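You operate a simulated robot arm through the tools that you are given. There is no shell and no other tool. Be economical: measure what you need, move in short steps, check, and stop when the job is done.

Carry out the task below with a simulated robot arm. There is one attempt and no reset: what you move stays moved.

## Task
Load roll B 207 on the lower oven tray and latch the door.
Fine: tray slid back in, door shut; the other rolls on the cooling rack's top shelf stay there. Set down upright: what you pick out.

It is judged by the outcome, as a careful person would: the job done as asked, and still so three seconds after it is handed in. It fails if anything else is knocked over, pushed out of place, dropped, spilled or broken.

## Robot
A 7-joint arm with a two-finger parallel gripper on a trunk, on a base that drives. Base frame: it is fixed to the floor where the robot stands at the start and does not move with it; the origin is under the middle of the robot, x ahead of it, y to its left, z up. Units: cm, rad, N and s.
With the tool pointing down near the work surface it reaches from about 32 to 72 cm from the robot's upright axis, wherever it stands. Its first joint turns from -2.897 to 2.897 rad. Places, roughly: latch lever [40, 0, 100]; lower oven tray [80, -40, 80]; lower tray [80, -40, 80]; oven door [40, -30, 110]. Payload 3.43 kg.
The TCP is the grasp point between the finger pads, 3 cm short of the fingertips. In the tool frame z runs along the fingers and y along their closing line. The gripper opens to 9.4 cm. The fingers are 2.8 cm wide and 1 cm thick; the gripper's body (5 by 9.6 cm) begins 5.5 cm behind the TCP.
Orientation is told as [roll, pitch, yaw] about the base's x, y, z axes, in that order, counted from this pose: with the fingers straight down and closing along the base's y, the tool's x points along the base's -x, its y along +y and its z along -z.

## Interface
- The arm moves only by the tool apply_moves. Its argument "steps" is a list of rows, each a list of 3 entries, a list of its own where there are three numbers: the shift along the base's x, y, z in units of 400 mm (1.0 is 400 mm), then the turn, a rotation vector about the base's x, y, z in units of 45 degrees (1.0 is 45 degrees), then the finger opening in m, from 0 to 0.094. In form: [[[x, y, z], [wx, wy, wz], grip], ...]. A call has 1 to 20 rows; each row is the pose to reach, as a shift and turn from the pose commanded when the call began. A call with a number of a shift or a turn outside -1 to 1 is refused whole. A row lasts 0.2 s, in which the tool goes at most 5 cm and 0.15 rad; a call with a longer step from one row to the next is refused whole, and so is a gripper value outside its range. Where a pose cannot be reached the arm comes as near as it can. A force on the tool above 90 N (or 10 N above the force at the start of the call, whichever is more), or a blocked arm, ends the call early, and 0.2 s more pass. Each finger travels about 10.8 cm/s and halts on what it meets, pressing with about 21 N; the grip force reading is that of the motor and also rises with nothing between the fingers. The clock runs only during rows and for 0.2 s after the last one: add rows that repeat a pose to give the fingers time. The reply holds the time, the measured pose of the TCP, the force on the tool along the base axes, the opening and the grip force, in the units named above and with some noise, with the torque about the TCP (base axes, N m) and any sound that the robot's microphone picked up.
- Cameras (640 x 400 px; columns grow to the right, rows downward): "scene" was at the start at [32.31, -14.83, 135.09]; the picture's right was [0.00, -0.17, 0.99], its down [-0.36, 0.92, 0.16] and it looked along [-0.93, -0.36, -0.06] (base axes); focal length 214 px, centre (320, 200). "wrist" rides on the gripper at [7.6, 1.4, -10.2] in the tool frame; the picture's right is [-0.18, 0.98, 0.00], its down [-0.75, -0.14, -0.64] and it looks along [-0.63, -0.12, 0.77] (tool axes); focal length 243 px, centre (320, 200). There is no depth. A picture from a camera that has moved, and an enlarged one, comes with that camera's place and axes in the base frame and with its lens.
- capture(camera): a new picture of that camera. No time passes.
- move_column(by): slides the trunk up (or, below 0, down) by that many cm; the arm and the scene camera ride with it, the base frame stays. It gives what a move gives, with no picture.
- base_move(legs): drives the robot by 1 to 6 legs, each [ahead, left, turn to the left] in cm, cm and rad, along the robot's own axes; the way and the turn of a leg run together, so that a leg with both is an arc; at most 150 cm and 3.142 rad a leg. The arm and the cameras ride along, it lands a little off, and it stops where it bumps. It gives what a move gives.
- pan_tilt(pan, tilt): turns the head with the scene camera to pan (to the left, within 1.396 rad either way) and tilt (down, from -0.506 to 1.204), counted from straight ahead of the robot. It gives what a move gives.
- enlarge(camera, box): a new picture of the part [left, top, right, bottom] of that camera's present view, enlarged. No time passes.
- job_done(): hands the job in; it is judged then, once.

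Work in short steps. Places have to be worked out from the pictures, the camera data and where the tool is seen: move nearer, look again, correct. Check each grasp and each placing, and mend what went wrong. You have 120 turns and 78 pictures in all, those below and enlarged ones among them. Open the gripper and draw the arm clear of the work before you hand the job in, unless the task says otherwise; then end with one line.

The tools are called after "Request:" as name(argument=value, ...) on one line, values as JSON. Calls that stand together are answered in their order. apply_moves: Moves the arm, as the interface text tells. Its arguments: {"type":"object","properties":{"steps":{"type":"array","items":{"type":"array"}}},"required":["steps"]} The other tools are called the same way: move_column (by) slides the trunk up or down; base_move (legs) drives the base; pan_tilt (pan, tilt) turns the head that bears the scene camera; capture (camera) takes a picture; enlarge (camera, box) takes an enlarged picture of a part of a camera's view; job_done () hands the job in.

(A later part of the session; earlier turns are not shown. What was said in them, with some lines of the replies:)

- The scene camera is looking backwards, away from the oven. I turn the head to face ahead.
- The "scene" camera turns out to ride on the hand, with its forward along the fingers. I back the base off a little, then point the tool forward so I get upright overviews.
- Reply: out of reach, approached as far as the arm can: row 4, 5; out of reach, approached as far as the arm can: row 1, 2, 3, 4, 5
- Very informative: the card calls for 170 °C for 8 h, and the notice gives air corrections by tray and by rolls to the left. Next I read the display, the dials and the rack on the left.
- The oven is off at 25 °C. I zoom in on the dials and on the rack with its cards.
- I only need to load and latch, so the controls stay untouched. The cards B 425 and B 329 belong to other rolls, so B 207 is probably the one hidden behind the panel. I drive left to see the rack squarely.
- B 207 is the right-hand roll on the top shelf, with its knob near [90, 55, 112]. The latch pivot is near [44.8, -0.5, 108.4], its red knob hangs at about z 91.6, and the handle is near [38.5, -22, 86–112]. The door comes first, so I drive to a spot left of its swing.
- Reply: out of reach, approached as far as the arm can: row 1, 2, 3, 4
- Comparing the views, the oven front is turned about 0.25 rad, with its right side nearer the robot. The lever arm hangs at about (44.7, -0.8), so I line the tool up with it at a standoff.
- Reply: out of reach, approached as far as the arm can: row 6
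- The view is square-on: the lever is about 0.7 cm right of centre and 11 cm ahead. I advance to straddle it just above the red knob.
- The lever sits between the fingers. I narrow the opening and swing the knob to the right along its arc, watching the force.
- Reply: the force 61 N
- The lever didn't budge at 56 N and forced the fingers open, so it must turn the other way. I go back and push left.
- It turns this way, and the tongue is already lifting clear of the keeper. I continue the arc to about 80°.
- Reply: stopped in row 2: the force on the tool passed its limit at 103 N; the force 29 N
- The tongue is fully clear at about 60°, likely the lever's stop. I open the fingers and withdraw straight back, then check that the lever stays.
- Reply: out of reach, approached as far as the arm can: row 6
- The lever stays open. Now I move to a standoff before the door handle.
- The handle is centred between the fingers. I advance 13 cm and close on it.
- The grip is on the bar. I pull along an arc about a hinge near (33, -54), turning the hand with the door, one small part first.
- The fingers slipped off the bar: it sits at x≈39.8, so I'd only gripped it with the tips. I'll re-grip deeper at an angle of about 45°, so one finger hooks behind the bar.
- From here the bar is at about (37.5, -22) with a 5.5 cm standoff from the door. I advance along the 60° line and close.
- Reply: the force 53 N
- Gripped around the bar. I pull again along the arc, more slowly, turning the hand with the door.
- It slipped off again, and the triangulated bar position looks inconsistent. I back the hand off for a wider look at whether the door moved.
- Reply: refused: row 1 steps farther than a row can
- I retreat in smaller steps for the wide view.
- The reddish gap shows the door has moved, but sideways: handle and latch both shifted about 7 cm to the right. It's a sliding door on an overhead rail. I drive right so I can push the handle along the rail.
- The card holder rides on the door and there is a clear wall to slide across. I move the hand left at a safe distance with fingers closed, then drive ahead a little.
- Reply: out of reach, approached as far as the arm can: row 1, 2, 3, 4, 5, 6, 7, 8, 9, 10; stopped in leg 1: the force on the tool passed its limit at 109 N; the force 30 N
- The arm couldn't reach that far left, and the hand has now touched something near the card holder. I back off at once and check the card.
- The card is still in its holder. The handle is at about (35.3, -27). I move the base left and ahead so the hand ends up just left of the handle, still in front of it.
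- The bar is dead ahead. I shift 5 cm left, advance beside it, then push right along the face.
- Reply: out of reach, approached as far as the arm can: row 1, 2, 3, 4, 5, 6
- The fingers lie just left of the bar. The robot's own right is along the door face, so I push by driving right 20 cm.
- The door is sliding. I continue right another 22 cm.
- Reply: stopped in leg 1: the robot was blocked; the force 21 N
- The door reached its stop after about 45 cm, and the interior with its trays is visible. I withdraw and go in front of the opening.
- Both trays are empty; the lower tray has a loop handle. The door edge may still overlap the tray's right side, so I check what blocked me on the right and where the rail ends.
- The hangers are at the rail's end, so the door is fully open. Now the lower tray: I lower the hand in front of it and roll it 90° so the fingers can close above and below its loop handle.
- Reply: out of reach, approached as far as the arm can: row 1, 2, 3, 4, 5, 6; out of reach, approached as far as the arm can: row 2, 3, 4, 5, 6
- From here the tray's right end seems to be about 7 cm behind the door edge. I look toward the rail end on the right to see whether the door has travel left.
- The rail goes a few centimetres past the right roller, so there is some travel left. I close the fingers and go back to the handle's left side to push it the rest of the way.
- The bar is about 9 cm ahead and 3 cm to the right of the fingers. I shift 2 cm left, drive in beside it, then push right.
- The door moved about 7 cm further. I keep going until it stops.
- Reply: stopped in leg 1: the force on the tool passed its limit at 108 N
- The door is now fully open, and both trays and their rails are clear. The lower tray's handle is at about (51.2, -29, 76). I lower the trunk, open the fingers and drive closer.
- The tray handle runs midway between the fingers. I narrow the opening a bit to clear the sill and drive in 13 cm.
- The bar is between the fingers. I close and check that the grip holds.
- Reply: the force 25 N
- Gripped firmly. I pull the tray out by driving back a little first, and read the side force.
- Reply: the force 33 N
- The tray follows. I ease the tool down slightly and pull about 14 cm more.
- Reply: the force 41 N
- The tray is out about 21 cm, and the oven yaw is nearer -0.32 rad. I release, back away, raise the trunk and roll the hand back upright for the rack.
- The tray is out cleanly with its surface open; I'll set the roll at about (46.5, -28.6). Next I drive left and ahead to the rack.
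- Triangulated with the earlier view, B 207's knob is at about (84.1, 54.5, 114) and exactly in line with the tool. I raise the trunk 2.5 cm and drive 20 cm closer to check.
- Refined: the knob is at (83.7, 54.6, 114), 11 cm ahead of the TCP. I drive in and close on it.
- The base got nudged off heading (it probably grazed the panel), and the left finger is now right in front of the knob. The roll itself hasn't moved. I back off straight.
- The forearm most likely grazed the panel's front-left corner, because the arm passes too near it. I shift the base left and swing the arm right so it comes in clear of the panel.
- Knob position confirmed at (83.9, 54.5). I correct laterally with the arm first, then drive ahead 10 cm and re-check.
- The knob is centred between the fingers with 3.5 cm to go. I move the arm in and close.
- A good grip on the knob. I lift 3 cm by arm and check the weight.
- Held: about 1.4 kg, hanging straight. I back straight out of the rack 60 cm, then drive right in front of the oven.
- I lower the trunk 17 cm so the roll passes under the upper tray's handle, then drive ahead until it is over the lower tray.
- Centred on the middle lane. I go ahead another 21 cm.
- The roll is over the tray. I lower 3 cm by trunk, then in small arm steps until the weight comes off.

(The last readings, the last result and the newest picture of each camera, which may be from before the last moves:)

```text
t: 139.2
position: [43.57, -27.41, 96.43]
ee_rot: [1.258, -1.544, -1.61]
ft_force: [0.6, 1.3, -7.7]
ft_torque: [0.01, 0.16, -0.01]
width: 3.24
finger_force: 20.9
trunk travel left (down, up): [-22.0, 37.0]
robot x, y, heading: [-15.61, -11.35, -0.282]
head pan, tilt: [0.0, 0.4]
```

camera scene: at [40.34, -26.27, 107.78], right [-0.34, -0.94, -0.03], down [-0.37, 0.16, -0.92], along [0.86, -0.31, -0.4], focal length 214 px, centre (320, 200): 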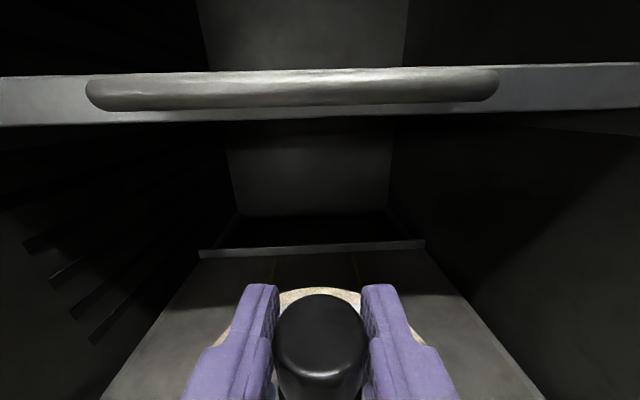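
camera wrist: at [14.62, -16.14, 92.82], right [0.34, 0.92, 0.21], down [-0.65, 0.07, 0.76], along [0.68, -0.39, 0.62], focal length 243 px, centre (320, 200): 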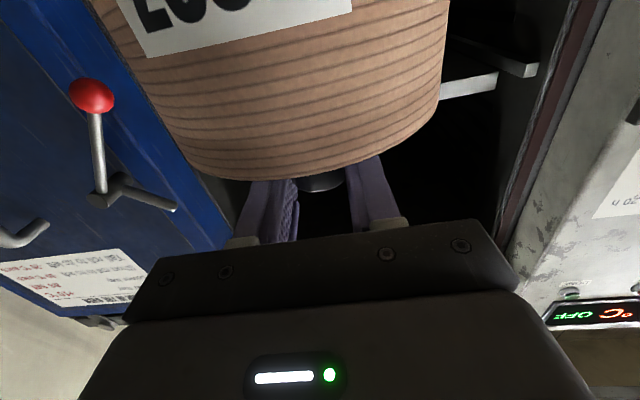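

The weight is coming off at z 96.4, so it is touching. I lower a touch more.

Request:
apply_moves(steps=[[[0, 0, -0.006], [0, 0, 0], 0.0], [[0, 0, -0.012], [0, 0, 0], 0.0], [[0, 0, -0.012], [0, 0, 0], 0.0]])

Request:
capture(camera="wrist")

```text
t: 140.0
position: [43.77, -27.25, 96.18]
ee_rot: [1.437, -1.545, -1.785]
ft_force: [4.1, 7.1, 20.5]
ft_torque: [-0.4, -0.22, 0.06]
width: 3.26
finger_force: 21.2
trunk travel left (down, up): [-22.0, 37.0]
robot x, y, heading: [-15.5, -11.45, -0.284]
head pan, tilt: [0.0, 0.4]
```

```text
17 pictures are left
camera wrist: at [34.54, -22.08, 88.57], right [0.34, 0.92, 0.21], down [-0.66, 0.07, 0.75], along [0.68, -0.39, 0.62], focal length 243 px, centre (320, 200)
```

wrist: 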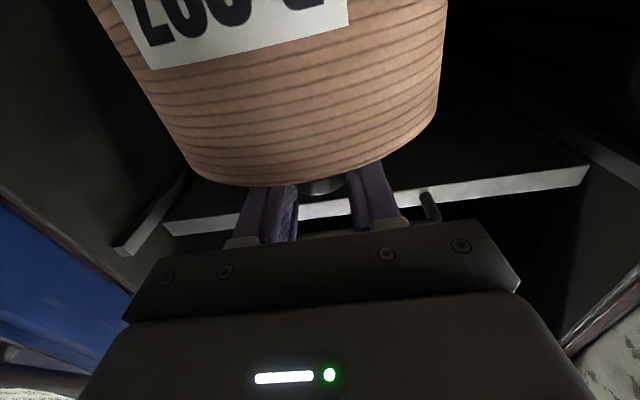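

The roll stands on the tray. I relax the pressing slightly, open the fingers and check before backing away.

Request:
apply_moves(steps=[[[0, 0, 0.008], [0, 0, 0], 0.0], [[0, 0, 0.008], [0, 0, 0], 0.05], [[0, 0, 0.008], [0, 0, 0], 0.09], [[0, 0, 0.008], [0, 0, 0], 0.09]])

Request:
base_move(legs=[[-28, 0, 0]])

Request:
capture(camera="scene")

```text
t: 141.0
position: [43.63, -27.52, 96.28]
ee_rot: [1.23, -1.543, -1.581]
ft_force: [-0.8, 0.5, 0.5]
ft_torque: [0.01, -0.03, -0.02]
width: 8.99
finger_force: 0.0
trunk travel left (down, up): [-22.0, 37.0]
robot x, y, heading: [-15.42, -11.67, -0.281]
head pan, tilt: [0.0, 0.4]
```

```text
t: 142.9
position: [16.98, -20.21, 96.37]
ee_rot: [1.26, -1.544, -1.62]
ft_force: [0.2, 0.3, 0.7]
ft_torque: [0.0, -0.03, 0.0]
width: 9.0
finger_force: 0.1
trunk travel left (down, up): [-22.0, 37.0]
robot x, y, heading: [-41.81, -3.39, -0.293]
head pan, tilt: [0.0, 0.4]
```

```text
16 pictures are left
camera scene: at [13.56, -19.03, 103.74], right [-0.35, -0.93, -0.03], down [-0.36, 0.16, -0.92], along [0.86, -0.32, -0.4], focal length 214 px, centre (320, 200)
```

scene: 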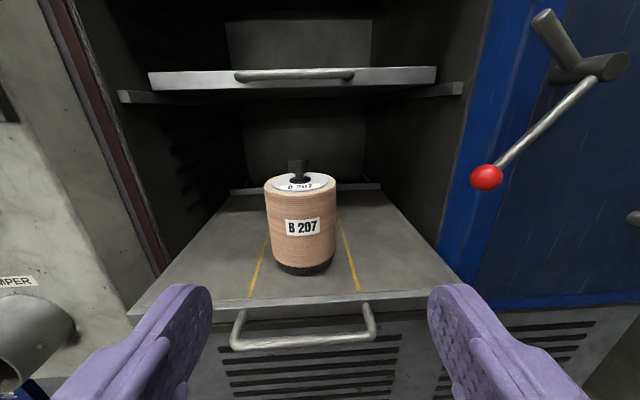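

B 207 stands upright in the middle of the lower tray. I close the fingers, lower to handle height and push the tray in gently in stages.

Request:
apply_moves(steps=[[[0, 0, 0], [0, 0, 0], 0.04], [[0, 0, 0], [0, 0, 0], 0.0], [[0, 0, 0], [0, 0, 0], 0.0], [[0, 0, 0], [0, 0, 0], 0.0]])

Request:
move_column(by=-19.6)

Request:
base_move(legs=[[8, 0, 0]])

Request:
pan_tilt(pan=0, tilt=0.5)

Request:
capture(camera="scene")

```text
t: 143.9
position: [17.03, -20.16, 96.24]
ee_rot: [1.25, -1.541, -1.612]
ft_force: [0.6, 0.2, -0.4]
ft_torque: [-0.04, 0.02, 0.0]
width: 0.0
finger_force: 21.5
trunk travel left (down, up): [-22.0, 37.0]
robot x, y, heading: [-42.31, -3.53, -0.295]
head pan, tilt: [0.0, 0.4]
```

```text
t: 146.1
position: [17.06, -20.22, 76.65]
ee_rot: [1.253, -1.543, -1.616]
ft_force: [0.3, 0.9, -0.1]
ft_torque: [-0.02, -0.01, -0.01]
width: 0.0
finger_force: 20.9
trunk travel left (down, up): [-2.4, 56.6]
robot x, y, heading: [-42.19, -3.74, -0.291]
head pan, tilt: [0.0, 0.4]
```

```text
t: 147.1
position: [24.72, -22.73, 76.67]
ee_rot: [1.255, -1.543, -1.616]
ft_force: [0.0, -0.8, 0.5]
ft_torque: [-0.02, 0.03, 0.02]
width: 0.0
finger_force: 21.4
trunk travel left (down, up): [-2.4, 56.6]
robot x, y, heading: [-34.12, -5.74, -0.296]
head pan, tilt: [0.0, 0.4]
```

```text
t: 147.8
position: [24.69, -22.64, 76.75]
ee_rot: [1.243, -1.543, -1.606]
ft_force: [0.1, -0.2, -0.2]
ft_torque: [-0.02, 0.03, 0.02]
width: 0.0
finger_force: 20.7
trunk travel left (down, up): [-2.4, 56.6]
robot x, y, heading: [-34.28, -5.87, -0.29]
head pan, tilt: [0.0, 0.499]
```

```text
15 pictures are left
camera scene: at [21.12, -21.4, 83.2], right [-0.36, -0.93, -0.03], down [-0.45, 0.19, -0.87], along [0.82, -0.3, -0.49], focal length 214 px, centre (320, 200)
```

scene: 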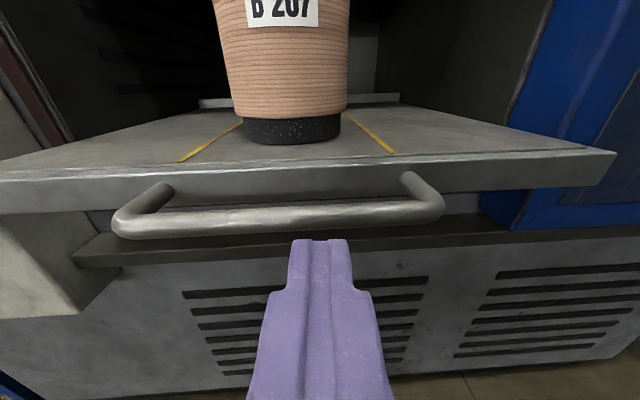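

The fingertips are aligned with the bar, about 2.5 cm short of it. I push.

Request:
base_move(legs=[[4, 0, 0], [8, -0.1, 0]])

Request:
capture(camera="scene")

```text
t: 149.3
position: [36.4, -26.17, 76.7]
ee_rot: [1.251, -1.542, -1.613]
ft_force: [-0.1, -1.0, 0.5]
ft_torque: [0.01, 0.03, 0.03]
width: 0.02
finger_force: 20.8
trunk travel left (down, up): [-2.4, 56.6]
robot x, y, heading: [-22.33, -9.54, -0.291]
head pan, tilt: [0.0, 0.499]
```

```text
14 pictures are left
camera scene: at [32.83, -24.99, 83.21], right [-0.35, -0.93, -0.03], down [-0.45, 0.19, -0.87], along [0.82, -0.3, -0.49], focal length 214 px, centre (320, 200)
```

scene: 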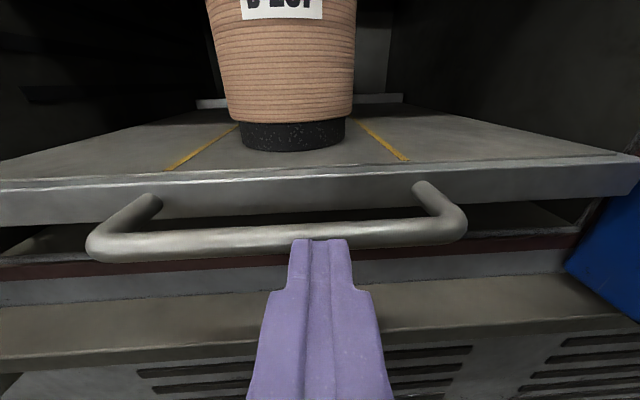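

Smooth. About 10 cm remains; I push on until it seats.

Request:
base_move(legs=[[8.5, 0, 0], [4, 0, 0]])

Request:
capture(camera="scene")

```text
t: 150.9
position: [46.8, -29.6, 76.83]
ee_rot: [1.381, -1.543, -1.746]
ft_force: [-16.9, 3.2, 10.0]
ft_torque: [-0.01, -0.26, 0.09]
width: 0.0
finger_force: 21.5
trunk travel left (down, up): [-2.4, 56.6]
robot x, y, heading: [-12.06, -13.06, -0.291]
head pan, tilt: [0.0, 0.499]
stopped in leg 2: the force on the tool passed its limit at 162 N (the readings are from after the stop); the commanded pose is now the measured one
```

```text
13 pictures are left
camera scene: at [43.16, -28.33, 83.32], right [-0.36, -0.93, -0.03], down [-0.44, 0.2, -0.88], along [0.82, -0.3, -0.48], focal length 214 px, centre (320, 200)
```

scene: 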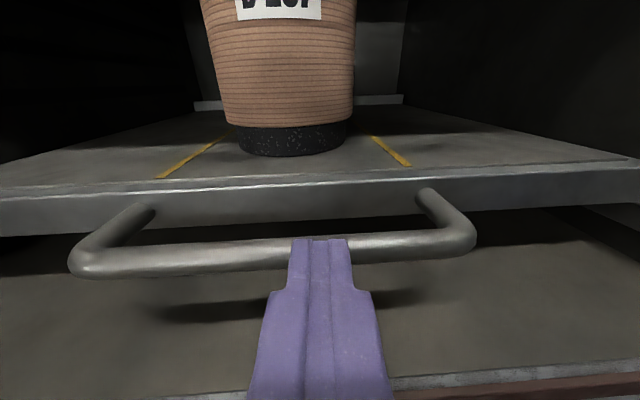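

The tray is seated and the roll is upright. Now I back off, raise the trunk and drive right to the door handle, approaching its right side.

Request:
base_move(legs=[[-26, 0, 0]])

Request:
move_column(by=16)

Request:
base_move(legs=[[0, -55, 0]])

Request:
pan_tilt(pan=0, tilt=0.2)

Request:
capture(camera="scene")

```text
t: 152.8
position: [22.49, -21.77, 76.6]
ee_rot: [1.258, -1.543, -1.615]
ft_force: [0.3, 0.1, 0.2]
ft_torque: [-0.01, 0.0, -0.01]
width: 0.0
finger_force: 20.7
trunk travel left (down, up): [-2.4, 56.6]
robot x, y, heading: [-36.2, -5.14, -0.292]
head pan, tilt: [0.0, 0.499]
```

```text
t: 154.6
position: [22.49, -21.89, 92.7]
ee_rot: [1.252, -1.544, -1.613]
ft_force: [0.2, -0.3, -0.7]
ft_torque: [0.03, -0.05, -0.05]
width: 0.0
finger_force: 20.9
trunk travel left (down, up): [-18.4, 40.6]
robot x, y, heading: [-36.48, -5.53, -0.289]
head pan, tilt: [0.0, 0.499]
```

```text
t: 157.8
position: [6.74, -74.5, 92.63]
ee_rot: [1.26, -1.543, -1.617]
ft_force: [-0.3, -0.2, -0.3]
ft_torque: [0.01, 0.01, -0.02]
width: 0.02
finger_force: 20.7
trunk travel left (down, up): [-18.4, 40.6]
robot x, y, heading: [-52.1, -58.07, -0.29]
head pan, tilt: [0.0, 0.499]
```

```text
t: 158.6
position: [6.76, -74.37, 92.64]
ee_rot: [1.258, -1.542, -1.614]
ft_force: [0.0, -0.2, 0.4]
ft_torque: [0.02, 0.0, -0.02]
width: 0.0
finger_force: 20.5
trunk travel left (down, up): [-18.4, 40.6]
robot x, y, heading: [-51.9, -58.54, -0.291]
head pan, tilt: [0.0, 0.201]
```

```text
12 pictures are left
camera scene: at [3.34, -73.34, 101.92], right [-0.35, -0.94, -0.03], down [-0.19, 0.1, -0.98], along [0.92, -0.34, -0.21], focal length 214 px, centre (320, 200)
```

scene: 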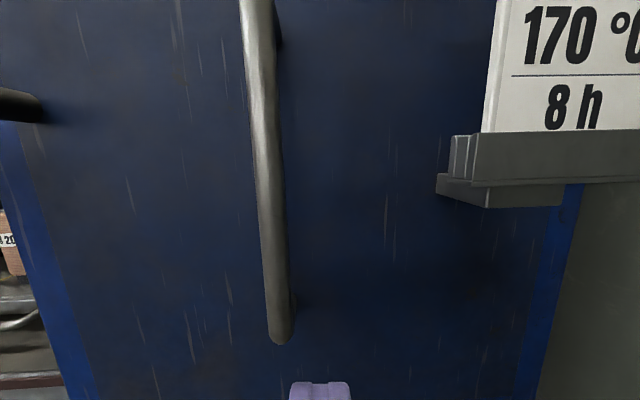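

The bar is at (19.9, -75.4), left of the fingers, and the bracket is well right and higher. I shift 1.5 cm right, drive in 13 cm beside the bar, then push left.

Request:
base_move(legs=[[0, -1.5, 0], [13, 0, 0]])

Request:
capture(camera="wrist")

```text
t: 160.2
position: [18.19, -79.51, 92.62]
ee_rot: [1.248, -1.543, -1.606]
ft_force: [-0.6, 0.3, 0.1]
ft_torque: [0.0, 0.0, -0.03]
width: 0.0
finger_force: 21.3
trunk travel left (down, up): [-18.4, 40.6]
robot x, y, heading: [-40.29, -63.19, -0.288]
head pan, tilt: [0.0, 0.201]
```

```text
11 pictures are left
camera wrist: at [9.14, -74.22, 85.06], right [0.34, 0.92, 0.21], down [-0.65, 0.07, 0.76], along [0.68, -0.4, 0.62], focal length 243 px, centre (320, 200)
```

wrist: 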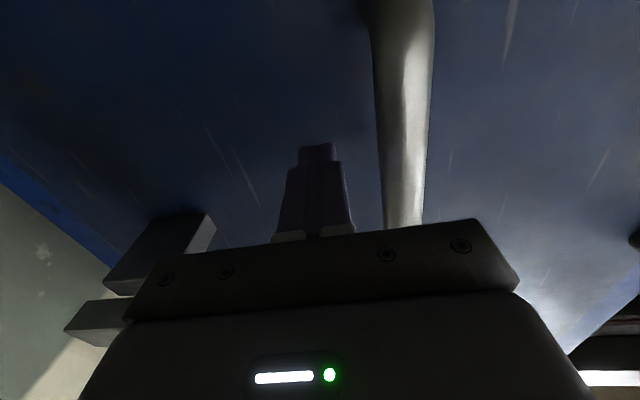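

The fingers are beside the bar on its right. I push the door closed, moving left in two stages.

Request:
base_move(legs=[[0.8, 30, 0]])

Request:
base_move(legs=[[0.6, 24, 0]])

Request:
capture(camera="wrist")

```text
t: 162.2
position: [27.49, -51.04, 92.73]
ee_rot: [1.256, -1.544, -1.613]
ft_force: [-0.6, -0.6, -0.7]
ft_torque: [0.02, 0.01, 0.03]
width: 0.01
finger_force: 20.7
trunk travel left (down, up): [-18.4, 40.6]
robot x, y, heading: [-31.59, -34.94, -0.289]
head pan, tilt: [0.0, 0.201]
```

```text
t: 164.0
position: [35.06, -27.59, 92.6]
ee_rot: [1.256, -1.543, -1.608]
ft_force: [-0.5, 0.6, -0.4]
ft_torque: [-0.02, 0.0, -0.01]
width: 0.01
finger_force: 21.1
trunk travel left (down, up): [-18.4, 40.6]
robot x, y, heading: [-23.66, -11.55, -0.283]
head pan, tilt: [0.0, 0.201]
```

```text
10 pictures are left
camera wrist: at [25.85, -22.38, 85.08], right [0.34, 0.92, 0.21], down [-0.65, 0.07, 0.76], along [0.68, -0.39, 0.62], focal length 243 px, centre (320, 200)
```

wrist: 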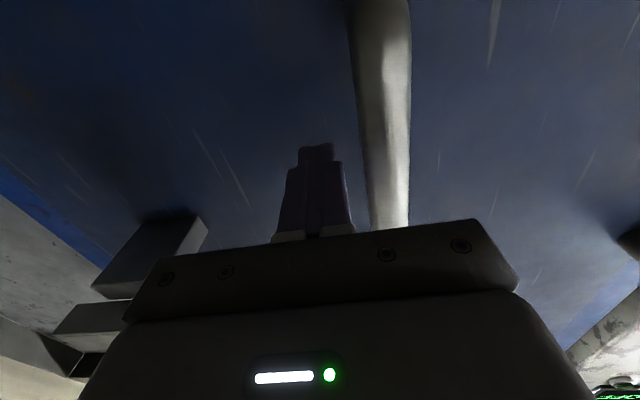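

About 3 cm are left. I push on until it meets its stop.

Request:
base_move(legs=[[0.1, 6, 0]])

```text
t: 165.0
position: [36.04, -23.86, 92.59]
ee_rot: [1.294, -1.54, -1.674]
ft_force: [-36.2, -72.9, 0.6]
ft_torque: [-1.07, 0.51, 0.09]
width: 0.02
finger_force: 20.8
trunk travel left (down, up): [-18.4, 40.6]
robot x, y, heading: [-22.12, -5.94, -0.299]
head pan, tilt: [0.0, 0.201]
```

The bar is back at its closed place and the door is against its stop. I withdraw, raise, and go to the latch lever.

Request:
base_move(legs=[[0, -2.5, 0], [-12, 0, 0]])

Request:
move_column(by=12.5)

Request:
base_move(legs=[[0, 38, 0]])

Request:
capture(camera="scene")

```text
t: 166.7
position: [23.92, -22.18, 92.57]
ee_rot: [1.176, -1.548, -1.555]
ft_force: [1.1, 0.0, 0.1]
ft_torque: [0.01, 0.0, 0.01]
width: 0.0
finger_force: 21.6
trunk travel left (down, up): [-18.4, 40.6]
robot x, y, heading: [-34.45, -5.27, -0.289]
head pan, tilt: [0.0, 0.201]
```

```text
t: 168.2
position: [24.08, -22.21, 104.89]
ee_rot: [1.161, -1.547, -1.537]
ft_force: [-1.1, 0.1, 1.0]
ft_torque: [0.01, -0.03, 0.01]
width: 0.02
finger_force: 20.5
trunk travel left (down, up): [-30.9, 28.1]
robot x, y, heading: [-34.25, -5.16, -0.297]
head pan, tilt: [0.0, 0.201]
```

```text
t: 170.6
position: [34.82, 13.81, 104.97]
ee_rot: [1.165, -1.548, -1.548]
ft_force: [0.6, 0.6, 0.1]
ft_torque: [0.0, 0.0, -0.02]
width: 0.0
finger_force: 21.0
trunk travel left (down, up): [-30.9, 28.1]
robot x, y, heading: [-23.24, 31.12, -0.298]
head pan, tilt: [0.0, 0.201]
```

```text
9 pictures are left
camera scene: at [31.47, 14.99, 114.32], right [-0.37, -0.93, -0.02], down [-0.19, 0.1, -0.98], along [0.91, -0.36, -0.21], focal length 214 px, centre (320, 200)
```

scene: 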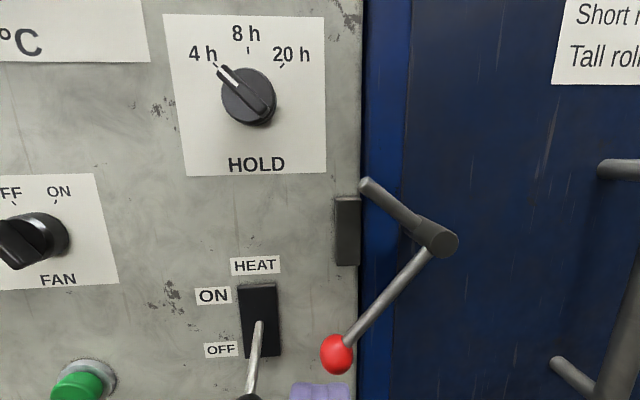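

The door is closed, and the lever rests at about 40° with its knob at (47.7, 7.1, 94.5). I bring the closed fingers in just above-left of the lever arm.

Request:
apply_moves(steps=[[[0.04, -0.034, -0.06], [0, 0, 0], 0.0], [[0.08, -0.0675, -0.12], [0, 0, 0], 0.0], [[0.15, -0.095, -0.12], [0, 0, 0], 0.0], [[0.22, -0.122, -0.12], [0, 0, 0], 0.0], [[0.29, -0.15, -0.12], [0, 0, 0], 0.0], [[0.29, -0.15, -0.12], [0, 0, 0], 0.0]])

Request:
pan_tilt(pan=0, tilt=0.5)

Request:
capture(camera="scene")

```text
t: 172.0
position: [45.51, 8.13, 103.5]
ee_rot: [1.11, -1.547, -1.493]
ft_force: [0.4, 0.2, 1.4]
ft_torque: [0.02, 0.01, 0.0]
width: 0.0
finger_force: 20.6
out of reach, approached as far as the arm can: row 2, 3, 4, 5, 6
trunk travel left (down, up): [-30.9, 28.1]
robot x, y, heading: [-23.48, 31.11, -0.296]
head pan, tilt: [0.0, 0.201]
```

```text
t: 172.8
position: [45.51, 8.07, 103.5]
ee_rot: [1.111, -1.546, -1.497]
ft_force: [-0.3, 0.1, 0.0]
ft_torque: [-0.02, 0.02, 0.0]
width: 0.0
finger_force: 20.5
trunk travel left (down, up): [-30.9, 28.1]
robot x, y, heading: [-23.38, 30.91, -0.293]
head pan, tilt: [0.0, 0.499]
```

```text
8 pictures are left
camera scene: at [41.9, 9.49, 110.0], right [-0.37, -0.93, -0.02], down [-0.44, 0.2, -0.87], along [0.81, -0.32, -0.49], focal length 214 px, centre (320, 200)
```

scene: 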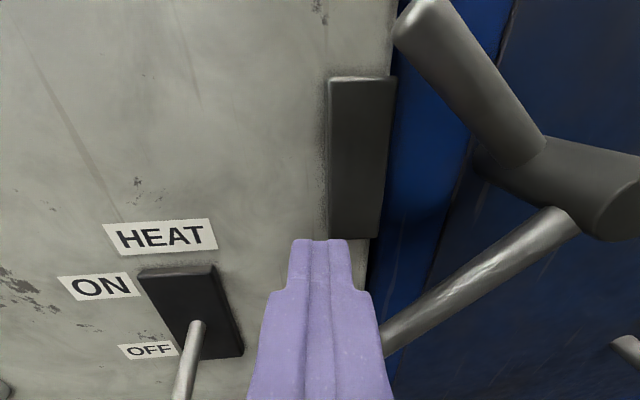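

The arm can't go lower by itself, so I use the trunk: down 4.3 cm left of the lever, then push right by driving the base.

Request:
move_column(by=-4.3)

Request:
base_move(legs=[[0, -5.5, 0]])

Request:
capture(camera="scene")

```text
t: 173.6
position: [45.44, 8.17, 99.31]
ee_rot: [1.126, -1.547, -1.51]
ft_force: [0.4, -0.8, -0.4]
ft_torque: [-0.02, 0.0, 0.01]
width: 0.0
finger_force: 21.0
trunk travel left (down, up): [-26.6, 32.4]
robot x, y, heading: [-23.73, 31.05, -0.298]
head pan, tilt: [0.0, 0.499]
```

```text
t: 174.6
position: [43.83, 2.72, 99.19]
ee_rot: [1.129, -1.547, -1.512]
ft_force: [-0.1, 0.6, 0.8]
ft_torque: [0.0, 0.03, 0.02]
width: 0.03
finger_force: 21.0
trunk travel left (down, up): [-26.6, 32.4]
robot x, y, heading: [-25.29, 25.55, -0.296]
head pan, tilt: [0.0, 0.499]
```

```text
7 pictures are left
camera scene: at [40.22, 4.0, 105.7], right [-0.38, -0.93, -0.02], down [-0.44, 0.2, -0.87], along [0.81, -0.32, -0.49], focal length 214 px, centre (320, 200)
```

scene: 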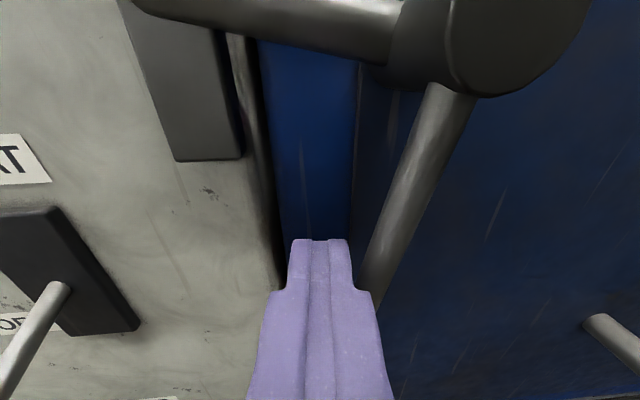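

The lever is nearly down and the tongue is entering the keeper. I push right a few more centimetres to its stop.

Request:
base_move(legs=[[0, -3.2, 0]])

Request:
capture(camera="scene")

```text
t: 175.4
position: [43.11, 0.49, 99.13]
ee_rot: [1.008, -1.548, -1.382]
ft_force: [11.3, 34.8, -1.3]
ft_torque: [-0.39, 0.15, 0.65]
width: 0.0
finger_force: 21.3
trunk travel left (down, up): [-26.6, 32.4]
robot x, y, heading: [-26.32, 22.65, -0.299]
head pan, tilt: [0.0, 0.499]
```

```text
6 pictures are left
camera scene: at [39.57, 1.85, 105.66], right [-0.37, -0.93, -0.02], down [-0.45, 0.19, -0.87], along [0.81, -0.31, -0.49], focal length 214 px, centre (320, 200)
```

scene: 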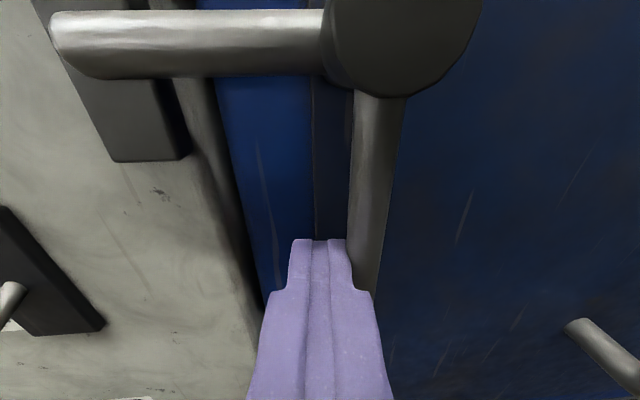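

The lever stands vertical against its stop (35 N) with the tongue across the keeper. I release the pressure, back away and look at everything.

Request:
base_move(legs=[[0, 1.5, 0], [-30, 0, 0]])

Request:
apply_moves(steps=[[[0, 0, 0], [0, 0, 0], 0.05], [[0, 0, 0], [0, 0, 0], 0.09], [[0, 0, 0], [0, 0, 0], 0.09]])

Request:
pan_tilt(pan=0, tilt=0.2)

Request:
capture(camera="scene")

```text
t: 177.8
position: [14.75, 9.98, 99.16]
ee_rot: [1.102, -1.545, -1.482]
ft_force: [-0.5, 0.3, 0.3]
ft_torque: [0.01, 0.01, 0.03]
width: 0.0
finger_force: 21.3
trunk travel left (down, up): [-26.6, 32.4]
robot x, y, heading: [-54.4, 33.04, -0.295]
head pan, tilt: [0.0, 0.499]
```

```text
t: 178.6
position: [14.6, 10.0, 99.02]
ee_rot: [1.084, -1.544, -1.466]
ft_force: [-0.7, -0.1, -0.7]
ft_torque: [0.0, -0.04, 0.0]
width: 9.02
finger_force: 0.0
trunk travel left (down, up): [-26.6, 32.4]
robot x, y, heading: [-54.44, 32.85, -0.295]
head pan, tilt: [0.0, 0.499]
```

```text
t: 179.4
position: [14.69, 9.97, 99.19]
ee_rot: [1.087, -1.544, -1.466]
ft_force: [0.7, -0.6, -0.7]
ft_torque: [-0.01, 0.0, -0.01]
width: 8.98
finger_force: 0.0
trunk travel left (down, up): [-26.6, 32.4]
robot x, y, heading: [-54.36, 32.6, -0.303]
head pan, tilt: [0.0, 0.201]
```

```text
5 pictures are left
camera scene: at [11.33, 11.15, 108.43], right [-0.37, -0.93, -0.02], down [-0.19, 0.1, -0.98], along [0.91, -0.36, -0.21], focal length 214 px, centre (320, 200)
```

scene: 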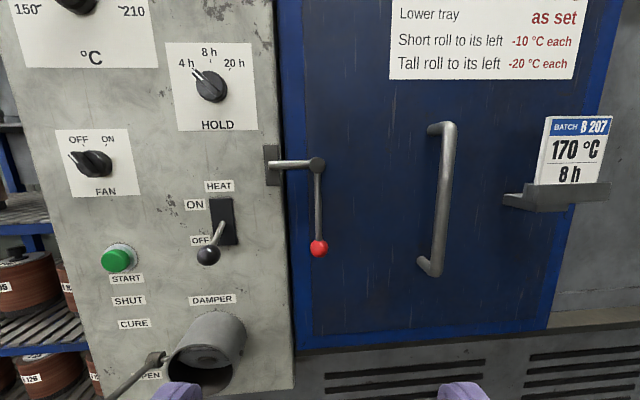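

The latch is in its original latched position and the controls look unchanged. I take one last look at the rack.

Request:
base_move(legs=[[0, 45, 0]])

Request:
capture(camera="scene")

```text
t: 182.1
position: [27.85, 52.78, 99.29]
ee_rot: [1.084, -1.546, -1.465]
ft_force: [-0.1, 0.9, 0.6]
ft_torque: [0.01, -0.01, 0.01]
width: 9.0
finger_force: 0.0
trunk travel left (down, up): [-26.6, 32.4]
robot x, y, heading: [-41.12, 75.96, -0.296]
head pan, tilt: [0.0, 0.201]
```

```text
4 pictures are left
camera scene: at [24.54, 54.05, 108.44], right [-0.37, -0.93, -0.02], down [-0.19, 0.1, -0.98], along [0.91, -0.36, -0.21], focal length 214 px, centre (320, 200)
```

scene: 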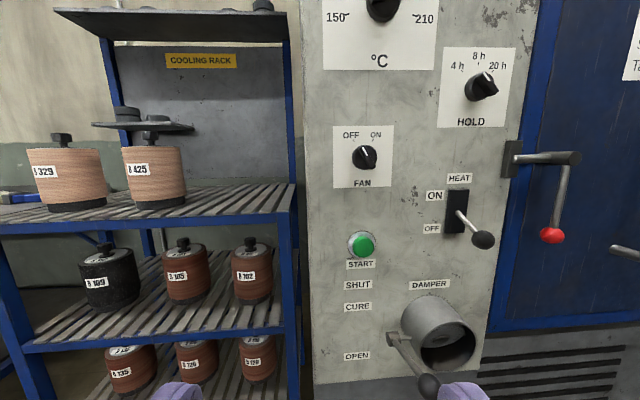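

B 329 and B 425 are still in place on the top shelf, and the arm is clear with the gripper open.

Request:
job_done()

```text
The job is handed in.
```

Roll B 207 stands upright in the middle of the lower oven tray; the tray is slid back in, the door is shut and latched, and the other rolls on the cooling rack's top shelf are still in place.
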